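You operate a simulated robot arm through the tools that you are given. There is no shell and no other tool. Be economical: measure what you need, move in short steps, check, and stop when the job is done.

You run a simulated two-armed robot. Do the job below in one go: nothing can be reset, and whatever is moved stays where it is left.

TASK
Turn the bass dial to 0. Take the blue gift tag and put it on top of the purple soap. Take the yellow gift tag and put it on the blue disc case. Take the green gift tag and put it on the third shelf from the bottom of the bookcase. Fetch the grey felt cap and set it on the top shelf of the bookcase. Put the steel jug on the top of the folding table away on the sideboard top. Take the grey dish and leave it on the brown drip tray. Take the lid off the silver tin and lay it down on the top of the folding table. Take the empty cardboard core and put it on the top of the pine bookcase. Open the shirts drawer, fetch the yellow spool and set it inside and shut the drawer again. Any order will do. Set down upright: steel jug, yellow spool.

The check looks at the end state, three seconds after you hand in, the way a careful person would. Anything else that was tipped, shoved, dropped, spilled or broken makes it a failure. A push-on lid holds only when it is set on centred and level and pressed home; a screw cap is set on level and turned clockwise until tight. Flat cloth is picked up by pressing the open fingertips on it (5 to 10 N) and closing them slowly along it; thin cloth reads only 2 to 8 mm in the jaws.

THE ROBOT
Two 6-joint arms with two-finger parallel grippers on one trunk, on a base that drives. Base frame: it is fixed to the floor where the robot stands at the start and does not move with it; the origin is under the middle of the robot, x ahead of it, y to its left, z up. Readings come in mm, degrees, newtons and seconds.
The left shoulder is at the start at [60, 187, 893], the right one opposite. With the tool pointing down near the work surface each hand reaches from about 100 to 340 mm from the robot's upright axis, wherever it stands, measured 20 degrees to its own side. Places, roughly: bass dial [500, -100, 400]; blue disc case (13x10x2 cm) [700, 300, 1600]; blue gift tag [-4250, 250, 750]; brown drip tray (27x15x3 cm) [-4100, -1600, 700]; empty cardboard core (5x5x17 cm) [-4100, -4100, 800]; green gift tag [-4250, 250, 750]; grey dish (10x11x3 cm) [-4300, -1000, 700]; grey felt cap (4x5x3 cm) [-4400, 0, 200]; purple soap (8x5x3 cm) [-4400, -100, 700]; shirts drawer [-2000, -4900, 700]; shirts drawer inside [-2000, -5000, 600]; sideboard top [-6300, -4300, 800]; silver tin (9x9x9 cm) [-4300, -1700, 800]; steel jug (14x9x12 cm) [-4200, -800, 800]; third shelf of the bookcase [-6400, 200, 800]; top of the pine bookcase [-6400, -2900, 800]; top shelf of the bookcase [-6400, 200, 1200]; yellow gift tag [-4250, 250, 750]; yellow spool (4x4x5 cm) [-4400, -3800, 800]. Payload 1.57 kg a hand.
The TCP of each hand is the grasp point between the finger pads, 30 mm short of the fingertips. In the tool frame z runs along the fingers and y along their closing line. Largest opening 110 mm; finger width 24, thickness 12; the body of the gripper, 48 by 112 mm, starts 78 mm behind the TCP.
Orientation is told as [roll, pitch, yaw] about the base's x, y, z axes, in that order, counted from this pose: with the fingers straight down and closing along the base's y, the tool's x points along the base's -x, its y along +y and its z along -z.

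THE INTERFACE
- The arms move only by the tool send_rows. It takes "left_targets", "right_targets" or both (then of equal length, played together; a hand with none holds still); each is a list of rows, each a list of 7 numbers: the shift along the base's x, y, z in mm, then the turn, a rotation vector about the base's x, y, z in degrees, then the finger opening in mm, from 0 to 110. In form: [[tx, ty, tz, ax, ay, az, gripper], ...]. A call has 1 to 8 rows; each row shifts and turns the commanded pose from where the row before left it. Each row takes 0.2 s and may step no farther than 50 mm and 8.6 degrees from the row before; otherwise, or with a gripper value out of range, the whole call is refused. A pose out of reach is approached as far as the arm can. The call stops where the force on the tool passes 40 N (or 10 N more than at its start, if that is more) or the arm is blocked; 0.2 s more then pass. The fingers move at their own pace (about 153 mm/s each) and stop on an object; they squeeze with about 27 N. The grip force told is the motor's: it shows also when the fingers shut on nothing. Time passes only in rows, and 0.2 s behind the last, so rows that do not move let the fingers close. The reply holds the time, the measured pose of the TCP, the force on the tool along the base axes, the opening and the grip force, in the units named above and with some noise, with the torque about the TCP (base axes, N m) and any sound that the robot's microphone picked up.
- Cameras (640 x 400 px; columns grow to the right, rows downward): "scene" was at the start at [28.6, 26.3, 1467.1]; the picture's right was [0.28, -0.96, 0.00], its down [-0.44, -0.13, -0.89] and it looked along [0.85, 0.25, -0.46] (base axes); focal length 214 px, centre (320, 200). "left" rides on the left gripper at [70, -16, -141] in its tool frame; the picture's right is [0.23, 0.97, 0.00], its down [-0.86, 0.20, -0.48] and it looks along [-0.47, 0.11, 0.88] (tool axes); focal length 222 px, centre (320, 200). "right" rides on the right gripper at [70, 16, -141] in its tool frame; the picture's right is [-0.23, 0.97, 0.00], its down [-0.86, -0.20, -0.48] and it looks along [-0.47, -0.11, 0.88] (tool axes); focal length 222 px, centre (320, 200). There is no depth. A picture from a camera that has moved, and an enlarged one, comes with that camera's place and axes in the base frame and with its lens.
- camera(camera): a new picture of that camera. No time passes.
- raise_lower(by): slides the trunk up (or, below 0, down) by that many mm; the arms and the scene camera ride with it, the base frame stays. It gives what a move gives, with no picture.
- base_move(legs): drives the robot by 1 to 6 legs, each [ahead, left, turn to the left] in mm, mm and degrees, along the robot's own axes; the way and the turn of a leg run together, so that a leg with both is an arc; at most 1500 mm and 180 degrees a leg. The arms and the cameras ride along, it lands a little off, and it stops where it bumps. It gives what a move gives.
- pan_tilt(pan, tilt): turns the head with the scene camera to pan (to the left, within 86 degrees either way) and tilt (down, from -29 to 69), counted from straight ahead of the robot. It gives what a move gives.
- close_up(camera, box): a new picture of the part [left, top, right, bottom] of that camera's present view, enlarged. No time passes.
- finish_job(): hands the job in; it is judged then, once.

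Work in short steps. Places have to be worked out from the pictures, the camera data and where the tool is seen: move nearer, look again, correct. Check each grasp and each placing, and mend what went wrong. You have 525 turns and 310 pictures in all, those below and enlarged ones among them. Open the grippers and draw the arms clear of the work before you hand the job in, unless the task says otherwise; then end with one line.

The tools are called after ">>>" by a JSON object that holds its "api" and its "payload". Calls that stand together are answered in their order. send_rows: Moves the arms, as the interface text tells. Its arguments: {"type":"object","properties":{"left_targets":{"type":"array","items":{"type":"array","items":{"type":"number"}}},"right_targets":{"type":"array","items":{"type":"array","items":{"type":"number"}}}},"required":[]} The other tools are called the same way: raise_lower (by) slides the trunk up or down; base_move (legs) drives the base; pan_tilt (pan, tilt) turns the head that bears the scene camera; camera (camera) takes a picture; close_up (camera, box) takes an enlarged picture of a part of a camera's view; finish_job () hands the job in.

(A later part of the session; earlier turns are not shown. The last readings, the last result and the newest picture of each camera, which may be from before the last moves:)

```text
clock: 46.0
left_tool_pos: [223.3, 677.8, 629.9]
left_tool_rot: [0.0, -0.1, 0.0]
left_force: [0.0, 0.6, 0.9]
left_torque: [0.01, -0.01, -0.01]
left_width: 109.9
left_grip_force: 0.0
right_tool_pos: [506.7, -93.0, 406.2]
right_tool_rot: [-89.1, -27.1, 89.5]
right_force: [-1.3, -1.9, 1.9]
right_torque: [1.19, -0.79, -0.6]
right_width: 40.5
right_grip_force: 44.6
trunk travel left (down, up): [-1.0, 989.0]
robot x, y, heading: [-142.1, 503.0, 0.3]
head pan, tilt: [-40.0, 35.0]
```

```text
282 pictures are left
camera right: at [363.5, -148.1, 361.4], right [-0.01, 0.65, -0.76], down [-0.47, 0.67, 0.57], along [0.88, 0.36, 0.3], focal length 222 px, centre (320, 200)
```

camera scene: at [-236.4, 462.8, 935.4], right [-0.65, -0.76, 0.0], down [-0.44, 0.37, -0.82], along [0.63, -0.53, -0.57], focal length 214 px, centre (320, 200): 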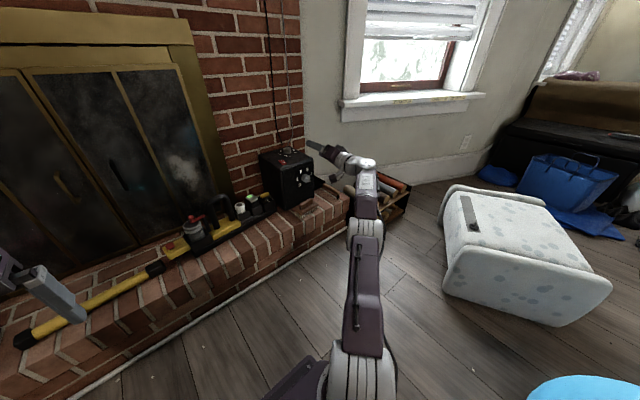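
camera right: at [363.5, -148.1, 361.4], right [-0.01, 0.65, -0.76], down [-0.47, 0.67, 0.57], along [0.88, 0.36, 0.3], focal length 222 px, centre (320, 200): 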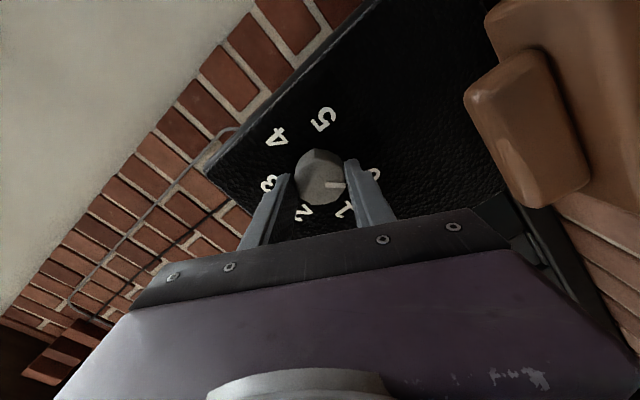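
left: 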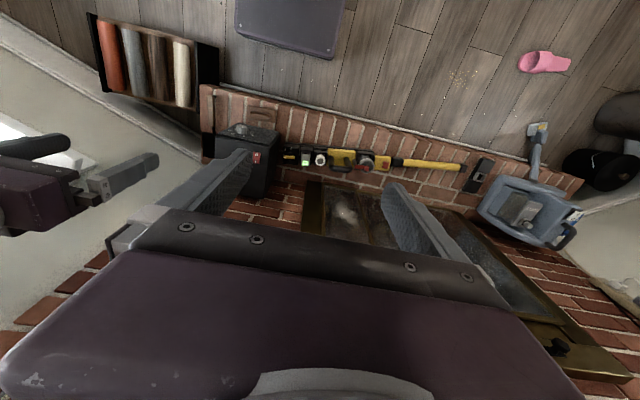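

A torque of 1.2 shows; zoom to read the pointer.

>>> {"api": "close_up", "payload": {"camera": "right", "box": [250, 90, 410, 240]}}

```text
2.67 times, centred on (330, 165) of right
camera zoom: at [363.5, -148.1, 361.4], right [-0.01, 0.65, -0.76], down [-0.47, 0.67, 0.57], along [0.88, 0.36, 0.3], focal length 592 px, centre (293, 293)
```

zoom: 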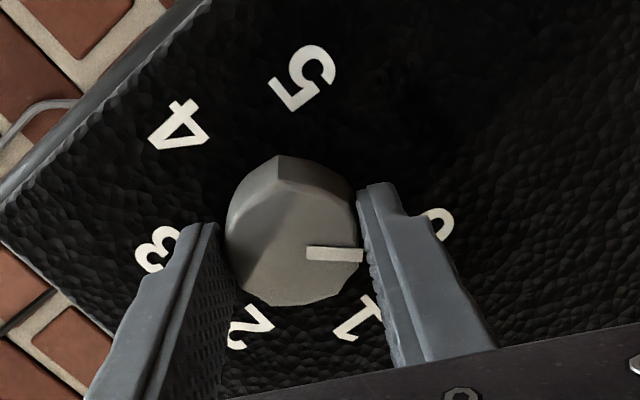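

The pointer's direction matches 0. Release and back the hand off with the base, then verify.

>>> {"api": "send_rows", "payload": {"right_targets": [[0, 0, 0, 0, 0, 0, 60], [0, 0, 0, 0, 0, 0, 80], [0, 0, 0, 0, 0, 0, 80]]}}

>>> {"api": "base_move", "payload": {"legs": [[-80, 0, 0]]}}

>>> {"api": "close_up", "payload": {"camera": "right", "box": [230, 60, 430, 200]}}

```text
clock: 46.8
left_tool_pos: [223.6, 679.2, 630.6]
left_tool_rot: [0.0, 0.0, -0.1]
left_force: [0.3, 0.9, 0.3]
left_torque: [0.01, 0.01, 0.01]
left_width: 109.9
left_grip_force: 0.0
right_tool_pos: [506.7, -94.9, 406.6]
right_tool_rot: [-88.9, -27.0, 89.4]
right_force: [-0.4, -0.3, -0.7]
right_torque: [-0.05, 0.01, 0.0]
right_width: 80.1
right_grip_force: 0.0
trunk travel left (down, up): [-1.0, 989.0]
robot x, y, heading: [-144.5, 502.1, -0.3]
head pan, tilt: [-40.0, 35.0]
```

```text
clock: 47.9
left_tool_pos: [143.7, 677.5, 630.4]
left_tool_rot: [0.0, 0.0, 0.0]
left_force: [0.9, -0.5, -1.1]
left_torque: [0.01, 0.02, 0.0]
left_width: 110.1
left_grip_force: 0.0
right_tool_pos: [428.8, -93.4, 406.1]
right_tool_rot: [-89.0, -27.0, 89.6]
right_force: [0.5, -0.3, 0.4]
right_torque: [-0.01, 0.01, 0.01]
right_width: 80.0
right_grip_force: 0.2
trunk travel left (down, up): [-1.0, 989.0]
robot x, y, heading: [-224.0, 502.3, 0.2]
head pan, tilt: [-40.0, 35.0]
```

```text
2.86 times, centred on (330, 130) of right
camera zoom: at [285.3, -148.0, 361.5], right [-0.01, 0.65, -0.76], down [-0.47, 0.67, 0.57], along [0.88, 0.37, 0.29], focal length 635 px, centre (291, 400)
```

zoom: 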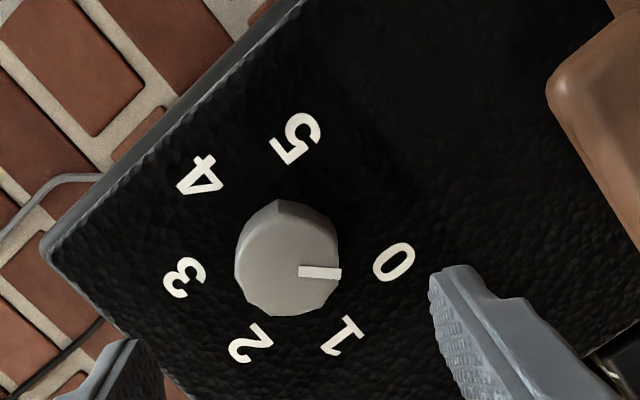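

Bass reads 0. Now bring the right hand back: lift and unroll, then pitch it down.

>>> {"api": "send_rows", "payload": {"right_targets": [[-5, 20, 35, 8, 0, 0, 80], [-5, 20, 35, 8, 0, 0, 80], [-5, 20, 35, 8, 0, 0, 80], [-5, 20, 35, 8, 0, 0, 80], [-5, 20, 35, 8, 0, 0, 80], [-5, 20, 35, 8, 0, 0, 80], [-5, 20, 35, 8, 0, 0, 80], [-5, 20, 0, 7, 0, 0, 80]]}}

>>> {"api": "send_rows", "payload": {"right_targets": [[0, 20, 0, 0, 8.5, 0, 80], [0, 20, 0, 0, 8.5, 0, 80], [0, 20, 0, 0, 8.5, 0, 80], [0, 20, 0, 0, 8.5, 0, 80], [0, 20, 0, 0, 8.5, 0, 80], [0, 20, 0, 0, 8.5, 0, 80], [0, 20, 0, 0, 8.5, 0, 80]]}}

```text
clock: 49.7
left_tool_pos: [143.9, 677.9, 629.3]
left_tool_rot: [0.0, 0.0, -0.1]
left_force: [0.4, 0.3, 0.2]
left_torque: [0.03, 0.02, 0.0]
left_width: 109.7
left_grip_force: 0.0
right_tool_pos: [460.4, -10.8, 665.2]
right_tool_rot: [18.5, -89.5, -17.5]
right_force: [0.1, -0.1, 0.8]
right_torque: [-0.01, 0.02, -0.01]
right_width: 80.0
right_grip_force: 0.0
right hand out of reach, approached as far as the arm can: row 1, 2, 3, 4, 5, 6, 7, 8
trunk travel left (down, up): [-1.0, 989.0]
robot x, y, heading: [-220.6, 498.6, -0.1]
head pan, tilt: [-40.0, 35.0]
```

```text
clock: 51.3
left_tool_pos: [143.3, 678.5, 628.7]
left_tool_rot: [0.0, -0.1, 0.0]
left_force: [-1.1, -0.8, 0.4]
left_torque: [-0.01, 0.0, -0.01]
left_width: 110.2
left_grip_force: 0.0
right_tool_pos: [372.1, 136.7, 600.0]
right_tool_rot: [0.9, -35.7, -0.1]
right_force: [0.0, 0.0, -0.6]
right_torque: [0.01, -0.02, 0.02]
right_width: 79.7
right_grip_force: 0.1
right hand out of reach, approached as far as the arm can: row 2, 3, 4, 5, 6, 7
trunk travel left (down, up): [-1.0, 989.0]
robot x, y, heading: [-221.0, 501.8, -0.1]
head pan, tilt: [-40.0, 35.0]
```

Finish levelling tool-down and tuck the hand in nearer the robot.

>>> {"api": "send_rows", "payload": {"right_targets": [[-25, 25, 25, 0, 8.5, 0, 80], [-25, 25, 25, 0, 8.5, 0, 80], [-25, 25, 25, 0, 8.5, 0, 80], [-25, 25, 25, 0, 8.5, 0, 80], [-30, 30, 0, 0, 1.7, 0, 80], [-35, 30, 0, 0, 0, 0, 80], [-35, 30, 0, 0, 0, 0, 80], [-35, 30, 0, 0, 0, 0, 80]]}}

>>> {"api": "raise_lower", "payload": {"by": 400}}

>>> {"api": "pan_tilt", "payload": {"pan": 86, "tilt": 40}}

>>> {"api": "base_move", "payload": {"legs": [[0, 0, 60]]}}

>>> {"api": "camera", "payload": {"camera": "scene"}}

```text
clock: 53.1
left_tool_pos: [144.1, 678.3, 629.0]
left_tool_rot: [0.0, -0.1, 0.0]
left_force: [-0.6, -1.4, -0.9]
left_torque: [0.01, -0.01, 0.0]
left_width: 110.1
left_grip_force: 0.1
right_tool_pos: [62.3, 370.6, 616.9]
right_tool_rot: [0.8, 0.1, -0.1]
right_force: [0.4, 0.5, 0.1]
right_torque: [0.05, 0.04, 0.0]
right_width: 80.4
right_grip_force: 0.0
right hand out of reach, approached as far as the arm can: row 1, 2, 3, 4
trunk travel left (down, up): [-1.0, 989.0]
robot x, y, heading: [-223.4, 501.5, 0.2]
head pan, tilt: [-40.0, 35.0]
```

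```text
clock: 56.9
left_tool_pos: [144.2, 678.6, 1029.1]
left_tool_rot: [0.1, 0.0, 0.0]
left_force: [-0.2, 0.1, 0.4]
left_torque: [-0.01, -0.01, -0.03]
left_width: 110.2
left_grip_force: 0.1
right_tool_pos: [62.6, 369.3, 1017.5]
right_tool_rot: [0.8, -0.1, -0.1]
right_force: [0.4, -0.1, 0.0]
right_torque: [0.04, 0.0, 0.02]
right_width: 79.9
right_grip_force: 0.0
trunk travel left (down, up): [-401.0, 589.0]
robot x, y, heading: [-222.3, 501.1, -0.2]
head pan, tilt: [-40.0, 35.0]
```

```text
clock: 59.0
left_tool_pos: [144.9, 678.4, 1029.6]
left_tool_rot: [-0.1, 0.0, 0.1]
left_force: [0.4, -0.1, -0.3]
left_torque: [-0.01, -0.03, -0.03]
left_width: 110.2
left_grip_force: 0.0
right_tool_pos: [62.0, 369.5, 1017.4]
right_tool_rot: [0.8, 0.0, -0.2]
right_force: [-0.6, -1.1, -0.8]
right_torque: [-0.02, -0.02, 0.01]
right_width: 80.3
right_grip_force: 0.1
trunk travel left (down, up): [-401.0, 589.0]
robot x, y, heading: [-219.4, 500.2, -0.1]
head pan, tilt: [85.9, 40.0]
```

```text
clock: 62.0
left_tool_pos: [-186.0, 905.6, 1029.7]
left_tool_rot: [-0.1, 0.0, 59.1]
left_force: [-0.3, -0.2, 0.4]
left_torque: [0.03, 0.01, 0.03]
left_width: 110.0
left_grip_force: 0.1
right_tool_pos: [36.1, 677.8, 1017.7]
right_tool_rot: [0.8, 0.0, 59.0]
right_force: [-0.2, 0.0, -0.5]
right_torque: [0.02, 0.03, -0.01]
right_width: 79.9
right_grip_force: 0.0
trunk travel left (down, up): [-401.0, 589.0]
robot x, y, heading: [-219.6, 499.1, 59.0]
head pan, tilt: [85.9, 40.0]
```

```text
279 pictures are left
camera scene: at [-321.3, 499.2, 1327.8], right [0.57, 0.82, 0.0], down [0.53, -0.37, -0.77], along [-0.63, 0.44, -0.64], focal length 214 px, centre (320, 200)
```

scene: 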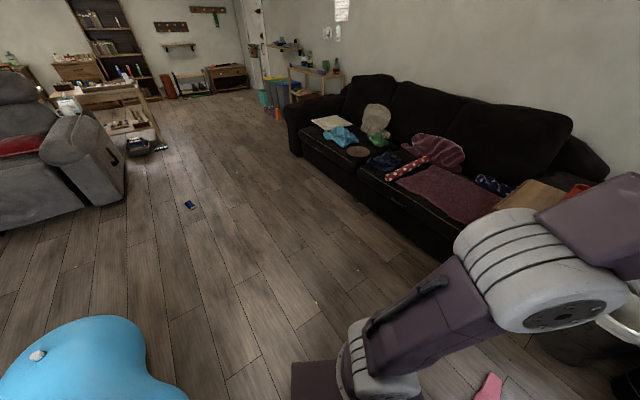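

Corridor toward -x is free between ball and sofa at y≈700. Move left a bit, turn around to face -x, then look.

>>> {"api": "base_move", "payload": {"legs": [[171, 103, 0], [0, 0, 120]]}}

>>> {"api": "pan_tilt", "payload": {"pan": 0, "tilt": 25}}

>>> {"api": "camera", "payload": {"camera": "scene"}}

```text
clock: 68.5
left_tool_pos: [-595.5, 530.2, 1030.3]
left_tool_rot: [0.0, 0.0, 178.4]
left_force: [0.2, 0.0, -1.4]
left_torque: [0.04, -0.01, 0.02]
left_width: 110.1
left_grip_force: 0.0
right_tool_pos: [-505.5, 835.2, 1017.6]
right_tool_rot: [0.7, 0.1, 178.3]
right_force: [-0.5, -0.2, 0.1]
right_torque: [0.01, 0.01, -0.02]
right_width: 79.8
right_grip_force: 0.0
trunk travel left (down, up): [-401.0, 589.0]
robot x, y, heading: [-224.5, 696.2, 178.4]
head pan, tilt: [85.9, 40.0]
```

```text
clock: 70.1
left_tool_pos: [-596.7, 529.6, 1029.2]
left_tool_rot: [0.0, 0.1, 178.5]
left_force: [-0.3, -0.7, 0.8]
left_torque: [-0.01, -0.05, 0.01]
left_width: 109.8
left_grip_force: 0.0
right_tool_pos: [-505.8, 834.7, 1016.3]
right_tool_rot: [0.7, 0.0, 178.4]
right_force: [0.1, 0.2, 0.5]
right_torque: [0.0, -0.01, 0.01]
right_width: 79.7
right_grip_force: 0.0
trunk travel left (down, up): [-401.0, 589.0]
robot x, y, heading: [-224.5, 698.1, 178.5]
head pan, tilt: [0.0, 25.0]
```

```text
278 pictures are left
camera scene: at [-256.4, 698.3, 1351.1], right [0.03, 1.0, 0.0], down [0.42, -0.01, -0.91], along [-0.91, 0.03, -0.42], focal length 214 px, centre (320, 200)
```

scene: 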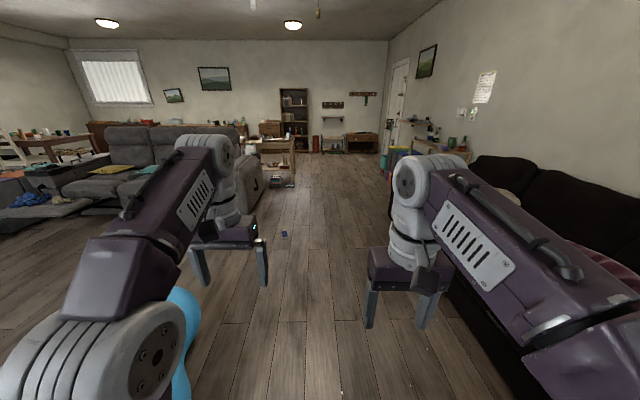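

Drive down the corridor 2800 mm and look again.

>>> {"api": "base_move", "payload": {"legs": [[1400, 0, 1.5], [1400, 0, 0]]}}

>>> {"api": "pan_tilt", "payload": {"pan": 15, "tilt": 30}}

>>> {"api": "camera", "payload": {"camera": "scene"}}

```text
clock: 83.7
left_tool_pos: [-3401.0, 538.9, 1028.8]
left_tool_rot: [0.0, 0.0, 179.7]
left_force: [0.9, 0.5, -0.1]
left_torque: [0.02, 0.01, 0.0]
left_width: 110.0
left_grip_force: 0.2
right_tool_pos: [-3319.5, 847.4, 1017.0]
right_tool_rot: [0.9, -0.1, 179.7]
right_force: [0.7, 0.4, -0.5]
right_torque: [0.01, 0.0, 0.0]
right_width: 80.3
right_grip_force: 0.1
trunk travel left (down, up): [-401.0, 589.0]
robot x, y, heading: [-3035.0, 713.6, 179.8]
head pan, tilt: [0.0, 25.0]
```

```text
clock: 84.5
left_tool_pos: [-3401.3, 539.7, 1029.2]
left_tool_rot: [0.0, -0.1, 179.8]
left_force: [0.9, 0.2, -0.6]
left_torque: [-0.01, -0.01, 0.02]
left_width: 109.9
left_grip_force: 0.0
right_tool_pos: [-3318.0, 847.2, 1018.1]
right_tool_rot: [0.8, 0.0, 179.7]
right_force: [0.4, -0.3, -0.3]
right_torque: [0.01, 0.01, 0.01]
right_width: 80.1
right_grip_force: 0.1
trunk travel left (down, up): [-401.0, 589.0]
robot x, y, heading: [-3033.7, 716.9, 179.8]
head pan, tilt: [15.0, 30.0]
```

```text
277 pictures are left
camera scene: at [-3061.8, 692.8, 1343.2], right [-0.25, 0.97, 0.0], down [0.48, 0.13, -0.87], along [-0.84, -0.22, -0.5], focal length 214 px, centre (320, 200)
```

scene: 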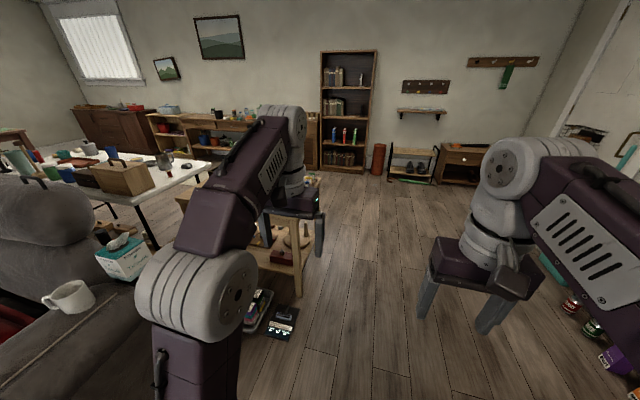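

The low wooden table with the tags should be just left ahead. Drive to about x=-4200, y=900, turn to face it (-y) and look.

>>> {"api": "base_move", "payload": {"legs": [[1200, -250, 0], [0, 0, 90]]}}

>>> {"api": "pan_tilt", "payload": {"pan": 0, "tilt": 40}}

>>> {"api": "camera", "payload": {"camera": "scene"}}

```text
clock: 94.6
left_tool_pos: [-4054.7, 598.5, 1029.2]
left_tool_rot: [0.0, 0.0, -87.9]
left_force: [-0.1, -0.7, 0.2]
left_torque: [-0.01, 0.01, -0.02]
left_width: 109.9
left_grip_force: 0.0
right_tool_pos: [-4366.8, 667.0, 1017.6]
right_tool_rot: [0.9, -0.1, -87.9]
right_force: [-0.9, 0.1, 0.1]
right_torque: [0.0, 0.0, 0.0]
right_width: 79.8
right_grip_force: 0.1
trunk travel left (down, up): [-401.0, 589.0]
robot x, y, heading: [-4244.2, 955.5, -87.7]
head pan, tilt: [15.0, 30.0]
```

```text
clock: 95.4
left_tool_pos: [-4055.7, 597.9, 1029.3]
left_tool_rot: [0.0, 0.0, -87.9]
left_force: [-0.5, -0.1, -0.9]
left_torque: [-0.01, 0.0, -0.01]
left_width: 109.8
left_grip_force: 0.0
right_tool_pos: [-4367.2, 668.1, 1017.9]
right_tool_rot: [0.8, 0.0, -87.9]
right_force: [0.2, -0.3, 0.0]
right_torque: [-0.04, 0.02, 0.01]
right_width: 80.0
right_grip_force: 0.1
trunk travel left (down, up): [-401.0, 589.0]
robot x, y, heading: [-4243.7, 952.7, -87.9]
head pan, tilt: [0.0, 40.0]
```

```text
276 pictures are left
camera scene: at [-4244.3, 932.7, 1327.9], right [-1.0, -0.04, 0.0], down [-0.02, 0.64, -0.77], along [0.03, -0.77, -0.64], focal length 214 px, centre (320, 200)
```

scene: 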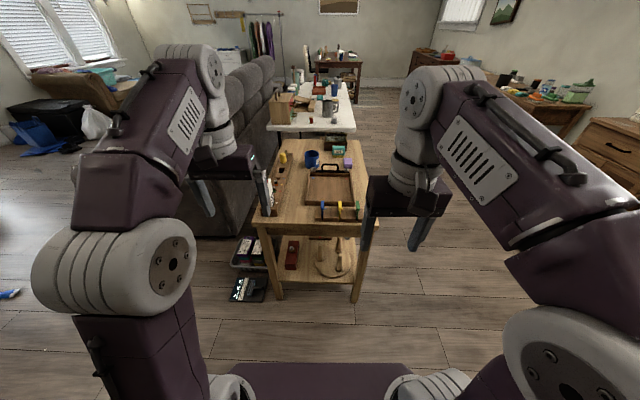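

The bench holds three coloured tags near its front. Zoom.

>>> {"api": "close_up", "payload": {"camera": "scene", "box": [250, 130, 370, 230]}}

>>> {"api": "close_up", "payload": {"camera": "scene", "box": [255, 70, 365, 145]}}

```text
4.00 times, centred on (310, 180) of scene
camera zoom: at [-4244.3, 932.7, 1327.9], right [-1.0, -0.04, 0.0], down [-0.02, 0.64, -0.77], along [0.03, -0.77, -0.64], focal length 858 px, centre (360, 280)
```

zoom: 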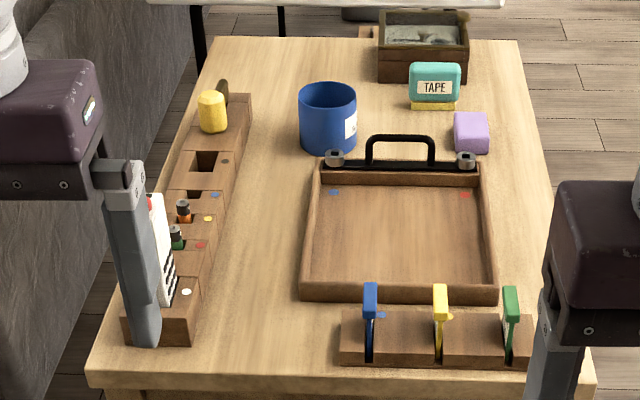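

```text
5.33 times, centred on (310, 108) of scene
camera zoom: at [-4244.3, 932.7, 1327.9], right [-1.0, -0.04, 0.0], down [-0.02, 0.64, -0.77], along [0.03, -0.77, -0.64], focal length 1144 px, centre (373, 693)
```

zoom: 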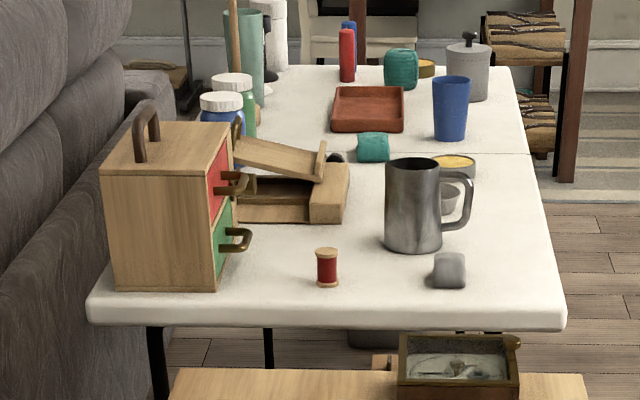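

Tags stand slotted in a block near the bench front, at roughly (-4228/-4300/-4372, 266, 750). Approach 280 mm and look with the right hand camera.

>>> {"api": "base_move", "payload": {"legs": [[280, 0, -2]]}}

>>> {"api": "camera", "payload": {"camera": "right"}}

>>> {"api": "camera", "payload": {"camera": "left"}}

```text
clock: 97.3
left_tool_pos: [-4063.4, 310.1, 1029.3]
left_tool_rot: [0.0, 0.1, -90.2]
left_force: [0.4, 0.1, -0.3]
left_torque: [0.06, 0.03, 0.0]
left_width: 110.1
left_grip_force: 0.0
right_tool_pos: [-4372.5, 391.0, 1017.1]
right_tool_rot: [0.8, -0.1, -90.2]
right_force: [0.5, -0.2, 0.3]
right_torque: [0.04, 0.03, 0.02]
right_width: 79.9
right_grip_force: 0.1
trunk travel left (down, up): [-401.0, 589.0]
robot x, y, heading: [-4238.6, 676.1, -89.9]
head pan, tilt: [0.0, 40.0]
```

```text
273 pictures are left
camera right: at [-4359.3, 461.6, 1158.7], right [0.97, -0.23, 0.01], down [-0.21, -0.85, 0.48], along [-0.1, -0.47, -0.88], focal length 222 px, centre (320, 200)
```

right: 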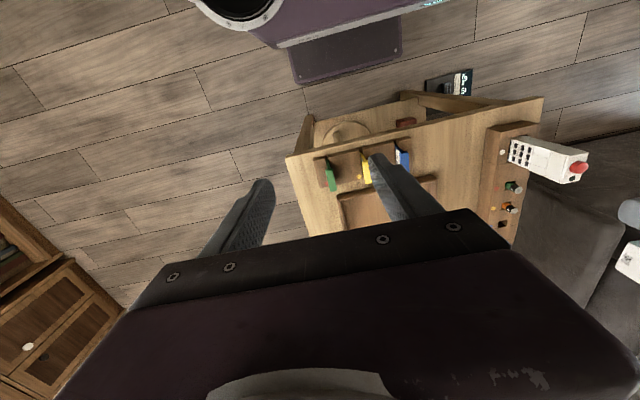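

```text
272 pictures are left
camera left: at [-4079.6, 378.5, 1171.1], right [0.97, 0.23, 0.0], down [0.2, -0.86, 0.48], along [0.11, -0.47, -0.88], focal length 222 px, centre (320, 200)
```

left: 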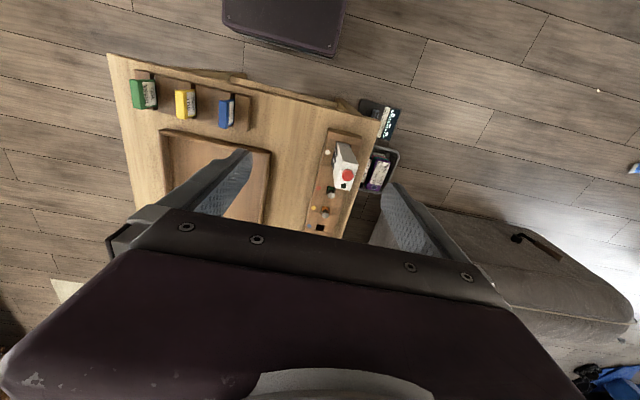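

Tags are thin along x, so the current closing direction fits. Zoom to locate them.

>>> {"api": "close_up", "payload": {"camera": "left", "box": [110, 60, 270, 160]}}

>>> {"api": "close_up", "payload": {"camera": "right", "box": [280, 80, 440, 200]}}

```text
4.00 times, centred on (190, 110) of left
camera zoom: at [-4079.6, 378.5, 1171.1], right [0.97, 0.23, 0.0], down [0.2, -0.86, 0.48], along [0.11, -0.47, -0.88], focal length 888 px, centre (840, 560)
```

zoom: 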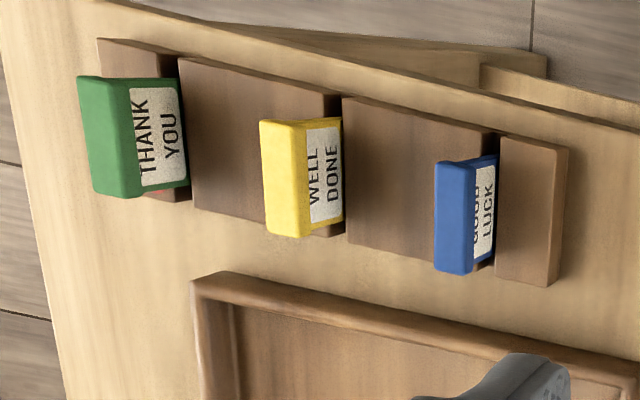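

```text
3.33 times, centred on (360, 140) of right
camera zoom: at [-4359.3, 461.6, 1158.7], right [0.97, -0.23, 0.01], down [-0.21, -0.85, 0.48], along [-0.1, -0.47, -0.88], focal length 740 px, centre (187, 400)
```

zoom: 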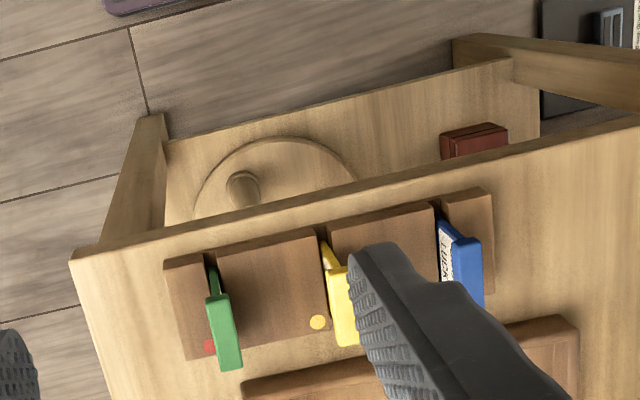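

Tag bars: green (-4371,286,758), yellow (-4302,285), blue (-4230,286); bar ~15 mm thick along x. I shift the base right 80, lower the trunk 170 and bring the left hand over the blue one.

>>> {"api": "base_move", "payload": {"legs": [[0, -80, 0]]}}

>>> {"api": "raise_lower", "payload": {"by": -170}}

```text
clock: 98.4
left_tool_pos: [-4146.5, 311.2, 1029.9]
left_tool_rot: [0.1, 0.0, -90.1]
left_force: [-0.3, 0.0, 0.3]
left_torque: [-0.02, -0.01, 0.02]
left_width: 109.9
left_grip_force: 0.0
right_tool_pos: [-4452.4, 391.7, 1017.3]
right_tool_rot: [0.8, -0.1, -90.2]
right_force: [-0.4, 0.6, 0.6]
right_torque: [0.04, 0.0, -0.01]
right_width: 79.9
right_grip_force: 0.0
trunk travel left (down, up): [-401.0, 589.0]
robot x, y, heading: [-4322.3, 676.4, -89.9]
head pan, tilt: [0.0, 40.0]
```

```text
clock: 100.3
left_tool_pos: [-4144.4, 310.9, 859.7]
left_tool_rot: [0.0, 0.0, -90.0]
left_force: [0.6, 0.6, 0.6]
left_torque: [0.02, -0.01, -0.03]
left_width: 109.9
left_grip_force: 0.1
right_tool_pos: [-4453.8, 392.7, 848.1]
right_tool_rot: [0.8, -0.2, -90.1]
right_force: [-1.2, 0.2, -0.4]
right_torque: [0.0, 0.0, 0.0]
right_width: 79.8
right_grip_force: 0.0
trunk travel left (down, up): [-231.0, 759.0]
robot x, y, heading: [-4323.2, 674.9, -89.9]
head pan, tilt: [0.0, 40.0]
```

>>> {"api": "send_rows", "payload": {"left_targets": [[-29, -8, -10, 0, 0, 0, 50], [-29, -8, -10, 0, 0, 0, 50], [-28, -8, -10, 0, 0, 0, 50]]}}

>>> {"api": "camera", "payload": {"camera": "left"}}

>>> {"api": "camera", "payload": {"camera": "right"}}

```text
clock: 101.1
left_tool_pos: [-4231.5, 286.3, 828.5]
left_tool_rot: [0.0, 0.0, -90.0]
left_force: [0.3, 1.5, 0.0]
left_torque: [0.0, 0.01, 0.02]
left_width: 50.1
left_grip_force: 0.0
right_tool_pos: [-4453.6, 392.8, 848.2]
right_tool_rot: [0.8, 0.0, -90.1]
right_force: [0.2, -0.3, 0.3]
right_torque: [-0.01, 0.0, 0.0]
right_width: 80.4
right_grip_force: 0.1
trunk travel left (down, up): [-231.0, 759.0]
robot x, y, heading: [-4321.1, 676.6, -89.7]
head pan, tilt: [0.0, 40.0]
```

```text
269 pictures are left
camera left: at [-4246.1, 355.5, 971.5], right [0.97, 0.23, 0.0], down [0.2, -0.86, 0.48], along [0.11, -0.47, -0.88], focal length 222 px, centre (320, 200)
```

left: 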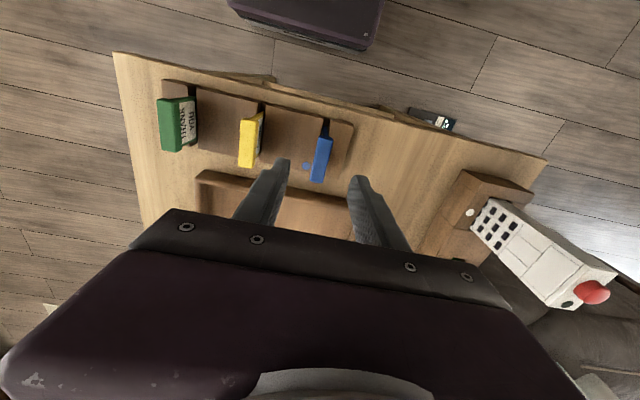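

```text
268 pictures are left
camera right: at [-4440.0, 462.2, 988.8], right [0.97, -0.23, 0.01], down [-0.21, -0.85, 0.48], along [-0.1, -0.47, -0.88], focal length 222 px, centre (320, 200)
```

right: 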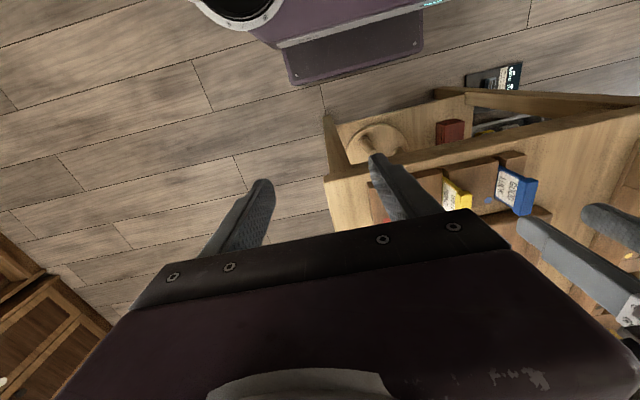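

Blue bar is at (-4229, 288, ~752). Descend to TCP z=768 and close gently.

>>> {"api": "send_rows", "payload": {"left_targets": [[1, 1, -25, 0, 0, 0, 50], [1, 1, -20, 0, 0, 0, 50], [0, 0, -15, 0, 0, 0, 50]]}}

>>> {"api": "camera", "payload": {"camera": "left"}}

```text
clock: 101.9
left_tool_pos: [-4227.8, 288.3, 770.9]
left_tool_rot: [0.0, -0.1, -90.0]
left_force: [0.3, -0.5, 0.0]
left_torque: [-0.02, -0.01, -0.03]
left_width: 50.2
left_grip_force: 0.0
right_tool_pos: [-4452.1, 392.6, 848.2]
right_tool_rot: [0.8, 0.1, -90.1]
right_force: [-0.2, 0.2, 0.0]
right_torque: [0.03, -0.02, -0.01]
right_width: 80.0
right_grip_force: 0.1
trunk travel left (down, up): [-231.0, 759.0]
robot x, y, heading: [-4321.7, 678.7, -90.1]
head pan, tilt: [0.0, 40.0]
```

```text
267 pictures are left
camera left: at [-4243.0, 358.2, 911.7], right [0.97, 0.23, 0.0], down [0.2, -0.86, 0.48], along [0.11, -0.47, -0.88], focal length 222 px, centre (320, 200)
```

left: 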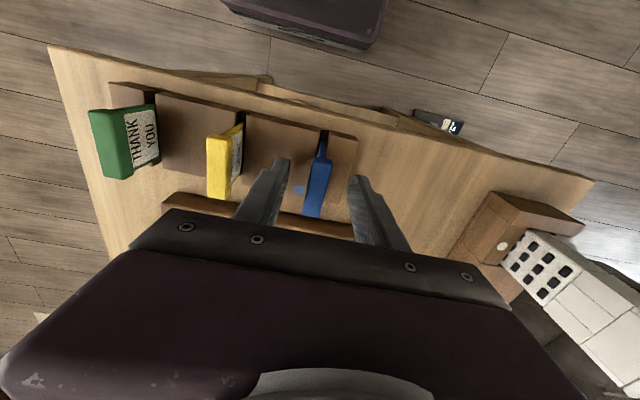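

>>> {"api": "send_rows", "payload": {"left_targets": [[0, 0, -5, 0, 0, 0, 30], [0, 0, 0, 0, 0, 0, 10], [0, 0, 0, 0, 0, 0, 5], [0, 0, 0, 0, 0, 0, 5]]}}

```text
clock: 102.9
left_tool_pos: [-4228.4, 289.3, 766.5]
left_tool_rot: [0.0, 0.0, -90.1]
left_force: [-0.2, -0.7, 1.1]
left_torque: [0.0, 0.01, -0.01]
left_width: 12.7
left_grip_force: 26.9
right_tool_pos: [-4452.9, 392.4, 847.7]
right_tool_rot: [0.7, -0.1, -90.0]
right_force: [0.4, -0.1, 0.6]
right_torque: [0.02, 0.0, -0.01]
right_width: 80.0
right_grip_force: 0.0
trunk travel left (down, up): [-231.0, 759.0]
robot x, y, heading: [-4319.1, 677.5, -90.2]
head pan, tilt: [0.0, 40.0]
```

Gripped (12.7 mm). Lift straight up 120 mm and look.

>>> {"api": "send_rows", "payload": {"left_targets": [[0, 0, 30, 0, 0, 0, 5], [0, 0, 40, 0, 0, 0, 5], [0, 0, 40, 0, 0, 0, 5], [0, 0, 20, 0, 0, 0, 5]]}}

>>> {"api": "camera", "payload": {"camera": "left"}}

>>> {"api": "camera", "payload": {"camera": "right"}}

```text
clock: 103.9
left_tool_pos: [-4224.2, 302.0, 861.9]
left_tool_rot: [0.0, 0.0, -90.1]
left_force: [-0.1, -0.1, -0.2]
left_torque: [0.01, 0.02, 0.03]
left_width: 12.7
left_grip_force: 26.4
left hand out of reach, approached as far as the arm can: row 3, 4
right_tool_pos: [-4452.8, 391.8, 847.9]
right_tool_rot: [0.7, 0.0, -90.1]
right_force: [0.9, -0.2, -0.5]
right_torque: [-0.01, 0.01, 0.02]
right_width: 79.9
right_grip_force: 0.0
trunk travel left (down, up): [-231.0, 759.0]
robot x, y, heading: [-4324.3, 680.3, -90.1]
head pan, tilt: [0.0, 40.0]
```

```text
266 pictures are left
camera left: at [-4240.3, 372.2, 1003.8], right [0.97, 0.23, 0.0], down [0.2, -0.86, 0.48], along [0.11, -0.47, -0.88], focal length 222 px, centre (320, 200)
```

left: 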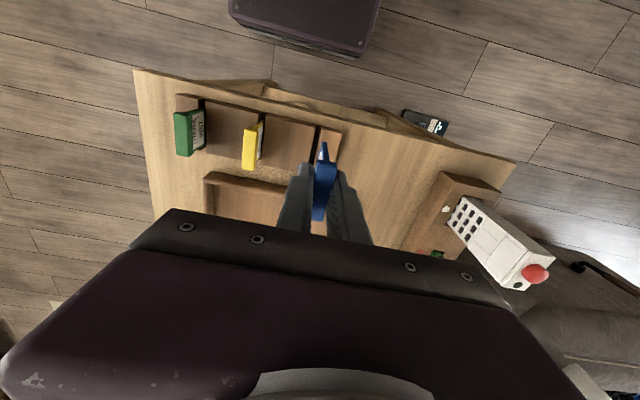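

```text
265 pictures are left
camera right: at [-4439.9, 462.3, 988.8], right [0.97, -0.23, 0.01], down [-0.21, -0.85, 0.48], along [-0.1, -0.47, -0.88], focal length 222 px, centre (320, 200)
```

right: 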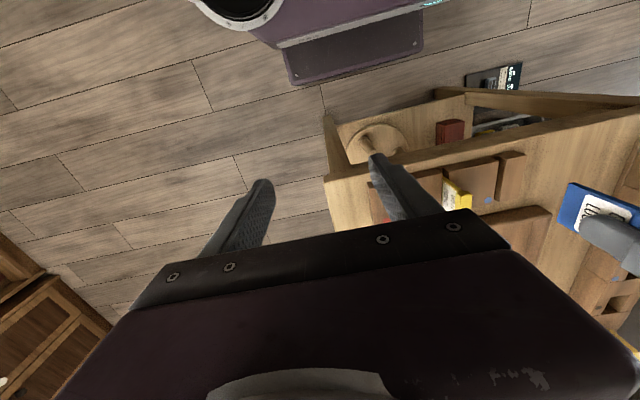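

Blue is out. Now the right hand to above green.

>>> {"api": "send_rows", "payload": {"left_targets": [[20, 20, 0, 0, 0, 0, 5], [20, 20, 0, 0, 0, 0, 5], [0, 0, 0, 0, 0, 0, 5]], "right_targets": [[28, -35, -8, 0, 0, 0, 50], [28, -35, -8, 0, 0, 0, 50], [26, -35, -8, 0, 0, 0, 50]]}}

>>> {"api": "camera", "payload": {"camera": "right"}}

```text
clock: 104.7
left_tool_pos: [-4183.8, 343.1, 859.3]
left_tool_rot: [0.1, 0.2, -90.1]
left_force: [-0.2, -0.2, 0.3]
left_torque: [0.02, 0.01, -0.01]
left_width: 12.7
left_grip_force: 27.6
right_tool_pos: [-4371.7, 286.5, 822.6]
right_tool_rot: [0.8, 0.1, -90.1]
right_force: [-0.4, -0.6, -0.3]
right_torque: [-0.02, -0.02, 0.04]
right_width: 49.9
right_grip_force: 0.1
trunk travel left (down, up): [-231.0, 759.0]
robot x, y, heading: [-4325.0, 675.0, -89.8]
head pan, tilt: [0.0, 40.0]
```

```text
264 pictures are left
camera right: at [-4359.0, 357.1, 963.1], right [0.97, -0.23, 0.01], down [-0.21, -0.85, 0.48], along [-0.1, -0.47, -0.88], focal length 222 px, centre (320, 200)
```

right: 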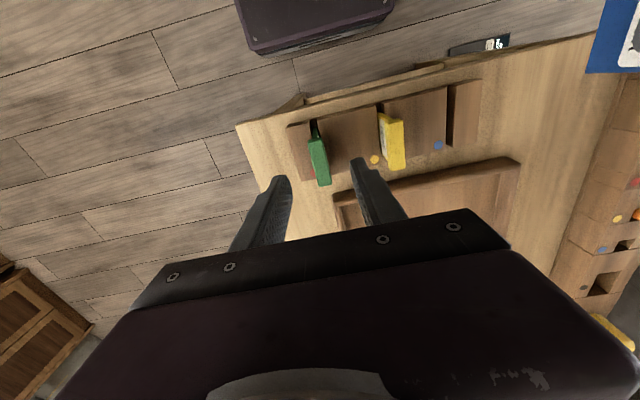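

Aligned over green; descend, close.

>>> {"api": "send_rows", "payload": {"right_targets": [[0, 1, -25, 0, 0, 0, 50], [0, 1, -20, 0, 0, 0, 50], [0, 0, -11, 0, 0, 0, 40], [0, 0, 0, 0, 0, 0, 10], [0, 0, 0, 0, 0, 0, 5], [0, 0, 0, 0, 0, 0, 5]]}}

```text
clock: 106.1
left_tool_pos: [-4185.6, 343.5, 861.1]
left_tool_rot: [-0.1, 0.1, -90.0]
left_force: [-0.7, 0.5, 0.1]
left_torque: [0.01, -0.01, 0.0]
left_width: 12.4
left_grip_force: 26.7
right_tool_pos: [-4370.6, 289.1, 766.8]
right_tool_rot: [0.8, 0.0, -90.1]
right_force: [0.1, 0.4, 1.5]
right_torque: [0.0, 0.01, 0.04]
right_width: 12.2
right_grip_force: 27.0
trunk travel left (down, up): [-231.0, 759.0]
robot x, y, heading: [-4321.7, 673.2, -90.0]
head pan, tilt: [0.0, 40.0]
```

Gripped. Lift via the trunk by 200, back off.

>>> {"api": "raise_lower", "payload": {"by": 200}}

>>> {"api": "base_move", "payload": {"legs": [[-300, 0, 0]]}}

>>> {"api": "camera", "payload": {"camera": "scene"}}

```text
clock: 108.3
left_tool_pos: [-4185.6, 344.2, 1061.1]
left_tool_rot: [0.0, 0.0, -89.9]
left_force: [-1.1, -0.4, -0.8]
left_torque: [0.02, -0.05, -0.04]
left_width: 12.8
left_grip_force: 26.7
right_tool_pos: [-4370.1, 289.3, 967.9]
right_tool_rot: [0.7, -0.1, -90.2]
right_force: [-0.1, -0.1, -0.1]
right_torque: [0.03, 0.02, -0.02]
right_width: 12.6
right_grip_force: 26.8
trunk travel left (down, up): [-431.0, 559.0]
robot x, y, heading: [-4322.3, 674.8, -90.1]
head pan, tilt: [0.0, 40.0]
```

```text
clock: 110.3
left_tool_pos: [-4183.1, 644.4, 1061.4]
left_tool_rot: [0.1, 0.0, -89.9]
left_force: [-0.5, 1.1, -0.1]
left_torque: [-0.02, -0.05, 0.04]
left_width: 12.7
left_grip_force: 27.2
right_tool_pos: [-4369.2, 588.9, 967.5]
right_tool_rot: [0.8, -0.1, -89.9]
right_force: [-0.2, 0.7, 0.0]
right_torque: [0.02, -0.03, -0.02]
right_width: 12.5
right_grip_force: 26.6
trunk travel left (down, up): [-431.0, 559.0]
robot x, y, heading: [-4323.3, 973.6, -89.5]
head pan, tilt: [0.0, 40.0]
```

```text
263 pictures are left
camera scene: at [-4321.3, 952.9, 1357.8], right [-1.0, 0.0, 0.0], down [0.0, 0.64, -0.77], along [0.0, -0.77, -0.64], focal length 214 px, centre (320, 200)
```

scene: 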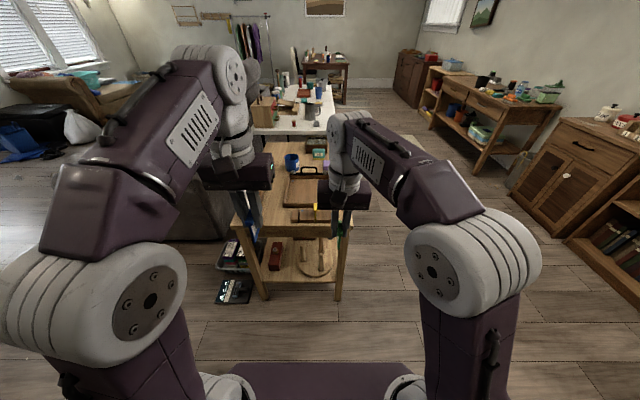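

Now go round to the bench's -x side: strafe right, drive ahead, turn to face +x.

>>> {"api": "base_move", "payload": {"legs": [[0, -850, 0], [1080, 0, 0], [0, 0, 89.5]]}}

>>> {"api": "pan_tilt", "payload": {"pan": 0, "tilt": 40}}

>>> {"api": "camera", "payload": {"camera": "scene"}}

```text
clock: 123.7
left_tool_pos: [-4836.9, 19.0, 1060.7]
left_tool_rot: [-0.1, 0.0, -2.6]
left_force: [1.0, -0.1, -0.3]
left_torque: [0.0, 0.02, 0.01]
left_width: 12.7
left_grip_force: 26.9
right_tool_pos: [-4792.0, -168.9, 967.4]
right_tool_rot: [0.8, 0.0, -2.7]
right_force: [-0.3, -0.7, 0.0]
right_torque: [0.01, 0.02, -0.02]
right_width: 12.4
right_grip_force: 26.9
trunk travel left (down, up): [-431.0, 559.0]
robot x, y, heading: [-5175.7, -103.0, -2.5]
head pan, tilt: [0.0, 40.0]
```

```text
clock: 124.3
left_tool_pos: [-4838.0, 18.0, 1060.7]
left_tool_rot: [0.1, 0.0, -2.7]
left_force: [0.3, -0.5, 0.7]
left_torque: [-0.04, -0.03, -0.04]
left_width: 12.3
left_grip_force: 26.9
right_tool_pos: [-4792.2, -170.2, 966.3]
right_tool_rot: [0.9, 0.1, -2.7]
right_force: [-0.4, -0.5, -0.7]
right_torque: [0.01, 0.04, 0.0]
right_width: 12.3
right_grip_force: 27.4
trunk travel left (down, up): [-431.0, 559.0]
robot x, y, heading: [-5178.0, -102.2, -2.6]
head pan, tilt: [0.0, 40.0]
```

```text
262 pictures are left
camera scene: at [-5150.7, -103.9, 1357.8], right [-0.05, -1.0, 0.0], down [-0.64, 0.03, -0.77], along [0.77, -0.04, -0.64], focal length 214 px, centre (320, 200)
```

scene: 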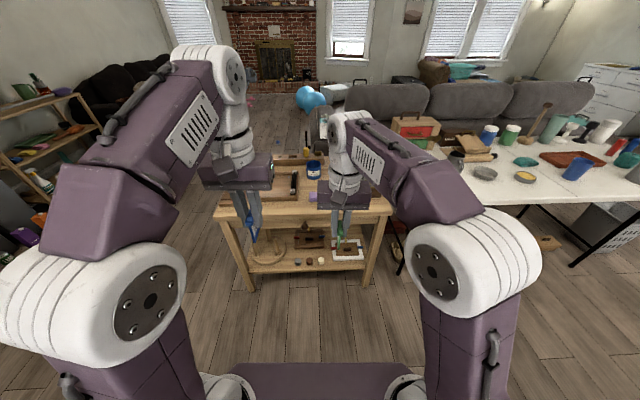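

>>> {"api": "close_up", "payload": {"camera": "scene", "box": [215, 145, 395, 275]}}

```text
3.08 times, centred on (305, 210) of scene
camera zoom: at [-5150.7, -103.9, 1357.8], right [-0.05, -1.0, 0.0], down [-0.64, 0.03, -0.77], along [0.77, -0.04, -0.64], focal length 660 px, centre (366, 169)
```

zoom: 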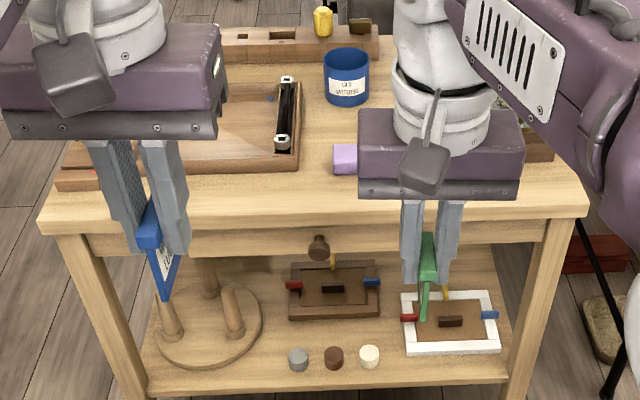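

The grey cap is on the lower shelf front at about (-4367,-8,215); the soap at about (-4351,-114,715). I square up, shift so the left arm faces the soap, lower the trunk, and pitch the left hand level.

>>> {"api": "base_move", "payload": {"legs": [[0, 0, 2.6], [0, -190, 0]]}}

>>> {"api": "raise_lower", "payload": {"by": -320}}

>>> {"api": "send_rows", "payload": {"left_targets": [[25, 0, 10, 0, -8.5, 0, 5], [25, 0, 10, 0, -8.5, 0, 5], [25, 0, 10, 0, -8.5, 0, 5], [25, 0, 5, 0, -8.5, 0, 5], [25, 0, 0, 0, -8.5, 0, 5], [25, 0, 0, 0, -8.5, 0, 5]]}}

```text
clock: 126.2
left_tool_pos: [-4843.9, -159.0, 1062.2]
left_tool_rot: [0.1, 0.0, -0.2]
left_force: [-0.2, -0.7, -0.1]
left_torque: [0.02, 0.01, 0.02]
left_width: 12.3
left_grip_force: 27.1
right_tool_pos: [-4791.2, -345.2, 967.1]
right_tool_rot: [0.8, 0.0, -0.3]
right_force: [-0.4, 0.0, 0.1]
right_torque: [0.06, -0.03, -0.01]
right_width: 12.4
right_grip_force: 26.8
trunk travel left (down, up): [-431.0, 559.0]
robot x, y, heading: [-5177.8, -293.7, -0.4]
head pan, tilt: [0.0, 40.0]
```

```text
clock: 129.4
left_tool_pos: [-4843.1, -157.5, 741.0]
left_tool_rot: [-0.1, 0.0, -0.2]
left_force: [0.5, -0.4, 0.0]
left_torque: [0.0, -0.02, 0.02]
left_width: 12.5
left_grip_force: 27.3
right_tool_pos: [-4790.7, -344.1, 648.5]
right_tool_rot: [0.8, 0.0, -0.3]
right_force: [0.3, -0.4, 0.7]
right_torque: [0.01, 0.02, -0.03]
right_width: 12.6
right_grip_force: 26.9
trunk travel left (down, up): [-111.0, 879.0]
robot x, y, heading: [-5182.5, -294.1, -0.1]
head pan, tilt: [0.0, 40.0]
```

```text
clock: 130.8
left_tool_pos: [-4692.0, -160.5, 776.9]
left_tool_rot: [0.4, -51.1, -0.4]
left_force: [0.3, 0.8, 0.2]
left_torque: [0.0, -0.01, 0.04]
left_width: 12.6
left_grip_force: 26.8
right_tool_pos: [-4789.3, -345.2, 646.7]
right_tool_rot: [0.8, 0.0, -0.3]
right_force: [-0.6, 0.2, 0.0]
right_torque: [-0.01, 0.0, 0.04]
right_width: 12.4
right_grip_force: 26.8
trunk travel left (down, up): [-111.0, 879.0]
robot x, y, heading: [-5177.9, -295.2, -0.2]
head pan, tilt: [0.0, 40.0]
```

>>> {"api": "send_rows", "payload": {"left_targets": [[25, 0, 5, 0, -7.8, 0, 5], [25, 0, 5, 0, -7.8, 0, 5], [25, 0, 0, 0, -7.8, 0, 5], [20, 0, 0, 0, -7.8, 0, 5], [20, 0, 0, 0, -7.5, 0, 5]]}}

>>> {"api": "send_rows", "payload": {"left_targets": [[0, 0, 0, 8.3, 0, 0, 5], [0, 0, 0, 8.3, 0, 0, 5], [0, 0, 0, 8.3, 0, 0, 5], [0, 0, 0, 8.3, 0, 0, 5], [0, 0, 0, 8.3, 0, 0, 5], [0, 0, 0, 8.3, 0, 0, 5]]}}

>>> {"api": "camera", "payload": {"camera": "left"}}

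```text
clock: 132.0
left_tool_pos: [-4596.8, -146.2, 783.4]
left_tool_rot: [5.6, -81.3, -2.7]
left_force: [0.3, 0.8, -0.3]
left_torque: [0.02, 0.03, 0.02]
left_width: 12.4
left_grip_force: 26.9
left hand out of reach, approached as far as the arm can: row 4, 5
right_tool_pos: [-4789.7, -344.5, 645.7]
right_tool_rot: [0.8, 0.0, -0.3]
right_force: [0.3, -0.5, 0.8]
right_torque: [-0.03, -0.01, 0.0]
right_width: 12.6
right_grip_force: 27.5
trunk travel left (down, up): [-111.0, 879.0]
robot x, y, heading: [-5179.4, -292.5, -0.4]
head pan, tilt: [0.0, 40.0]
```

```text
clock: 133.4
left_tool_pos: [-4598.5, -145.9, 782.8]
left_tool_rot: [85.8, -39.0, -78.9]
left_force: [0.4, -0.2, 0.2]
left_torque: [-0.01, 0.0, 0.02]
left_width: 12.6
left_grip_force: 27.1
right_tool_pos: [-4789.6, -344.5, 646.2]
right_tool_rot: [0.8, 0.1, -0.3]
right_force: [-0.5, -0.7, 0.1]
right_torque: [-0.02, 0.02, 0.01]
right_width: 12.4
right_grip_force: 27.2
trunk travel left (down, up): [-111.0, 879.0]
robot x, y, heading: [-5175.4, -294.3, -0.3]
head pan, tilt: [0.0, 40.0]
```

```text
260 pictures are left
camera left: at [-4745.8, -125.2, 734.9], right [-0.08, 0.79, 0.61], down [-0.35, -0.59, 0.72], along [0.93, -0.16, 0.33], focal length 222 px, centre (320, 200)
```

left: 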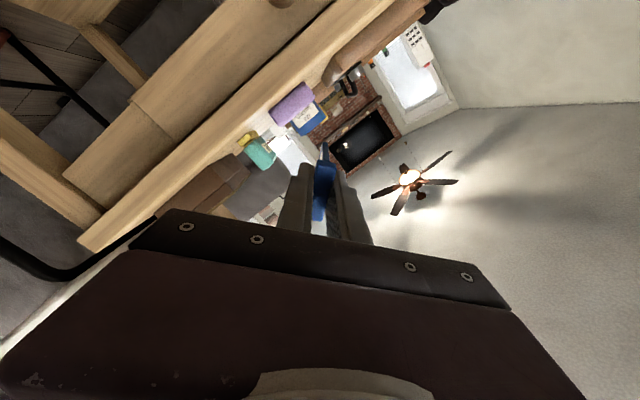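

Continue rolling so the tag becomes flat, then view from the scene camera.

>>> {"api": "send_rows", "payload": {"left_targets": [[0, 0, 0, 8.3, 0, 0, 5], [0, 0, 0, 8.3, 0, 0, 5], [0, 0, 0, 8.3, 0, 0, 5], [0, 0, 0, 8.3, 0, 0, 5], [0, 0, 0, 8.3, 0, 0, 5]]}}

>>> {"api": "camera", "payload": {"camera": "left"}}

>>> {"api": "camera", "payload": {"camera": "scene"}}

```text
clock: 134.6
left_tool_pos: [-4597.7, -147.5, 784.4]
left_tool_rot: [93.1, 1.9, -81.3]
left_force: [0.1, -0.4, -0.5]
left_torque: [0.02, -0.01, 0.0]
left_width: 12.6
left_grip_force: 27.5
right_tool_pos: [-4791.5, -343.5, 647.0]
right_tool_rot: [0.8, 0.0, -0.3]
right_force: [0.0, 0.2, 0.1]
right_torque: [-0.04, 0.0, 0.0]
right_width: 12.5
right_grip_force: 26.9
trunk travel left (down, up): [-111.0, 879.0]
robot x, y, heading: [-5176.7, -292.8, -0.4]
head pan, tilt: [0.0, 40.0]
```

```text
259 pictures are left
camera left: at [-4745.7, -98.5, 762.2], right [-0.08, 0.19, 0.98], down [-0.35, -0.92, 0.15], along [0.93, -0.34, 0.14], focal length 222 px, centre (320, 200)
```

left: 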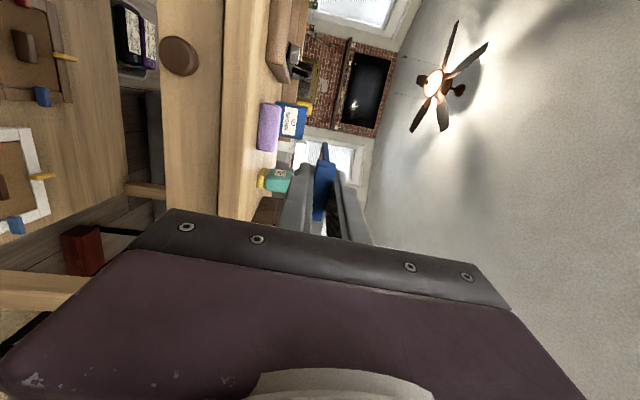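

```text
258 pictures are left
camera scene: at [-5151.2, -293.4, 1037.8], right [0.0, -1.0, 0.0], down [-0.64, 0.0, -0.77], along [0.77, 0.0, -0.64], focal length 214 px, centre (320, 200)
```

scene: 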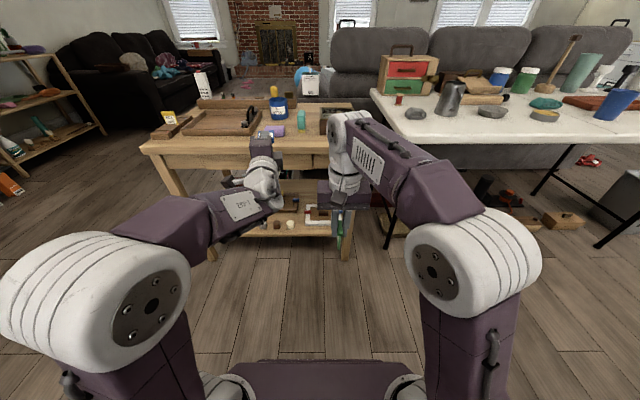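

Refine the soap's position with zooms.

>>> {"api": "close_up", "payload": {"camera": "left", "box": [220, 80, 340, 200]}}

>>> {"api": "close_up", "payload": {"camera": "scene", "box": [240, 90, 340, 160]}}

```text
3.33 times, centred on (280, 140) of left
camera zoom: at [-4745.7, -98.5, 762.2], right [-0.08, 0.19, 0.98], down [-0.35, -0.92, 0.15], along [0.93, -0.34, 0.14], focal length 740 px, centre (453, 400)
```

zoom: 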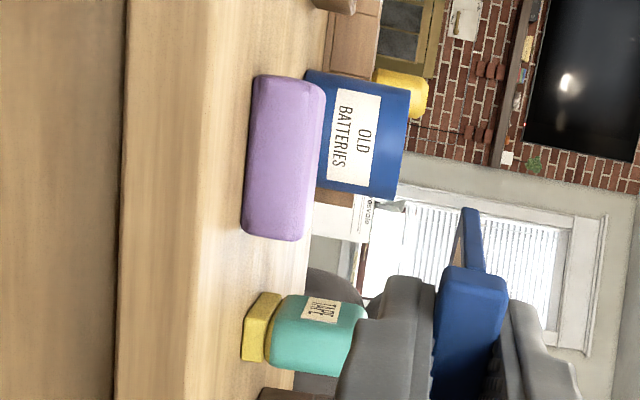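

```text
5.71 times, centred on (290, 125) of scene
camera zoom: at [-5151.2, -293.4, 1037.8], right [0.0, -1.0, 0.0], down [-0.64, 0.0, -0.77], along [0.77, 0.0, -0.64], focal length 1226 px, centre (491, 629)
```

zoom: 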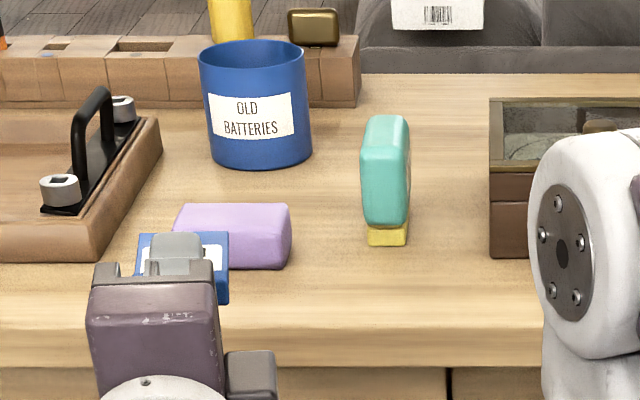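

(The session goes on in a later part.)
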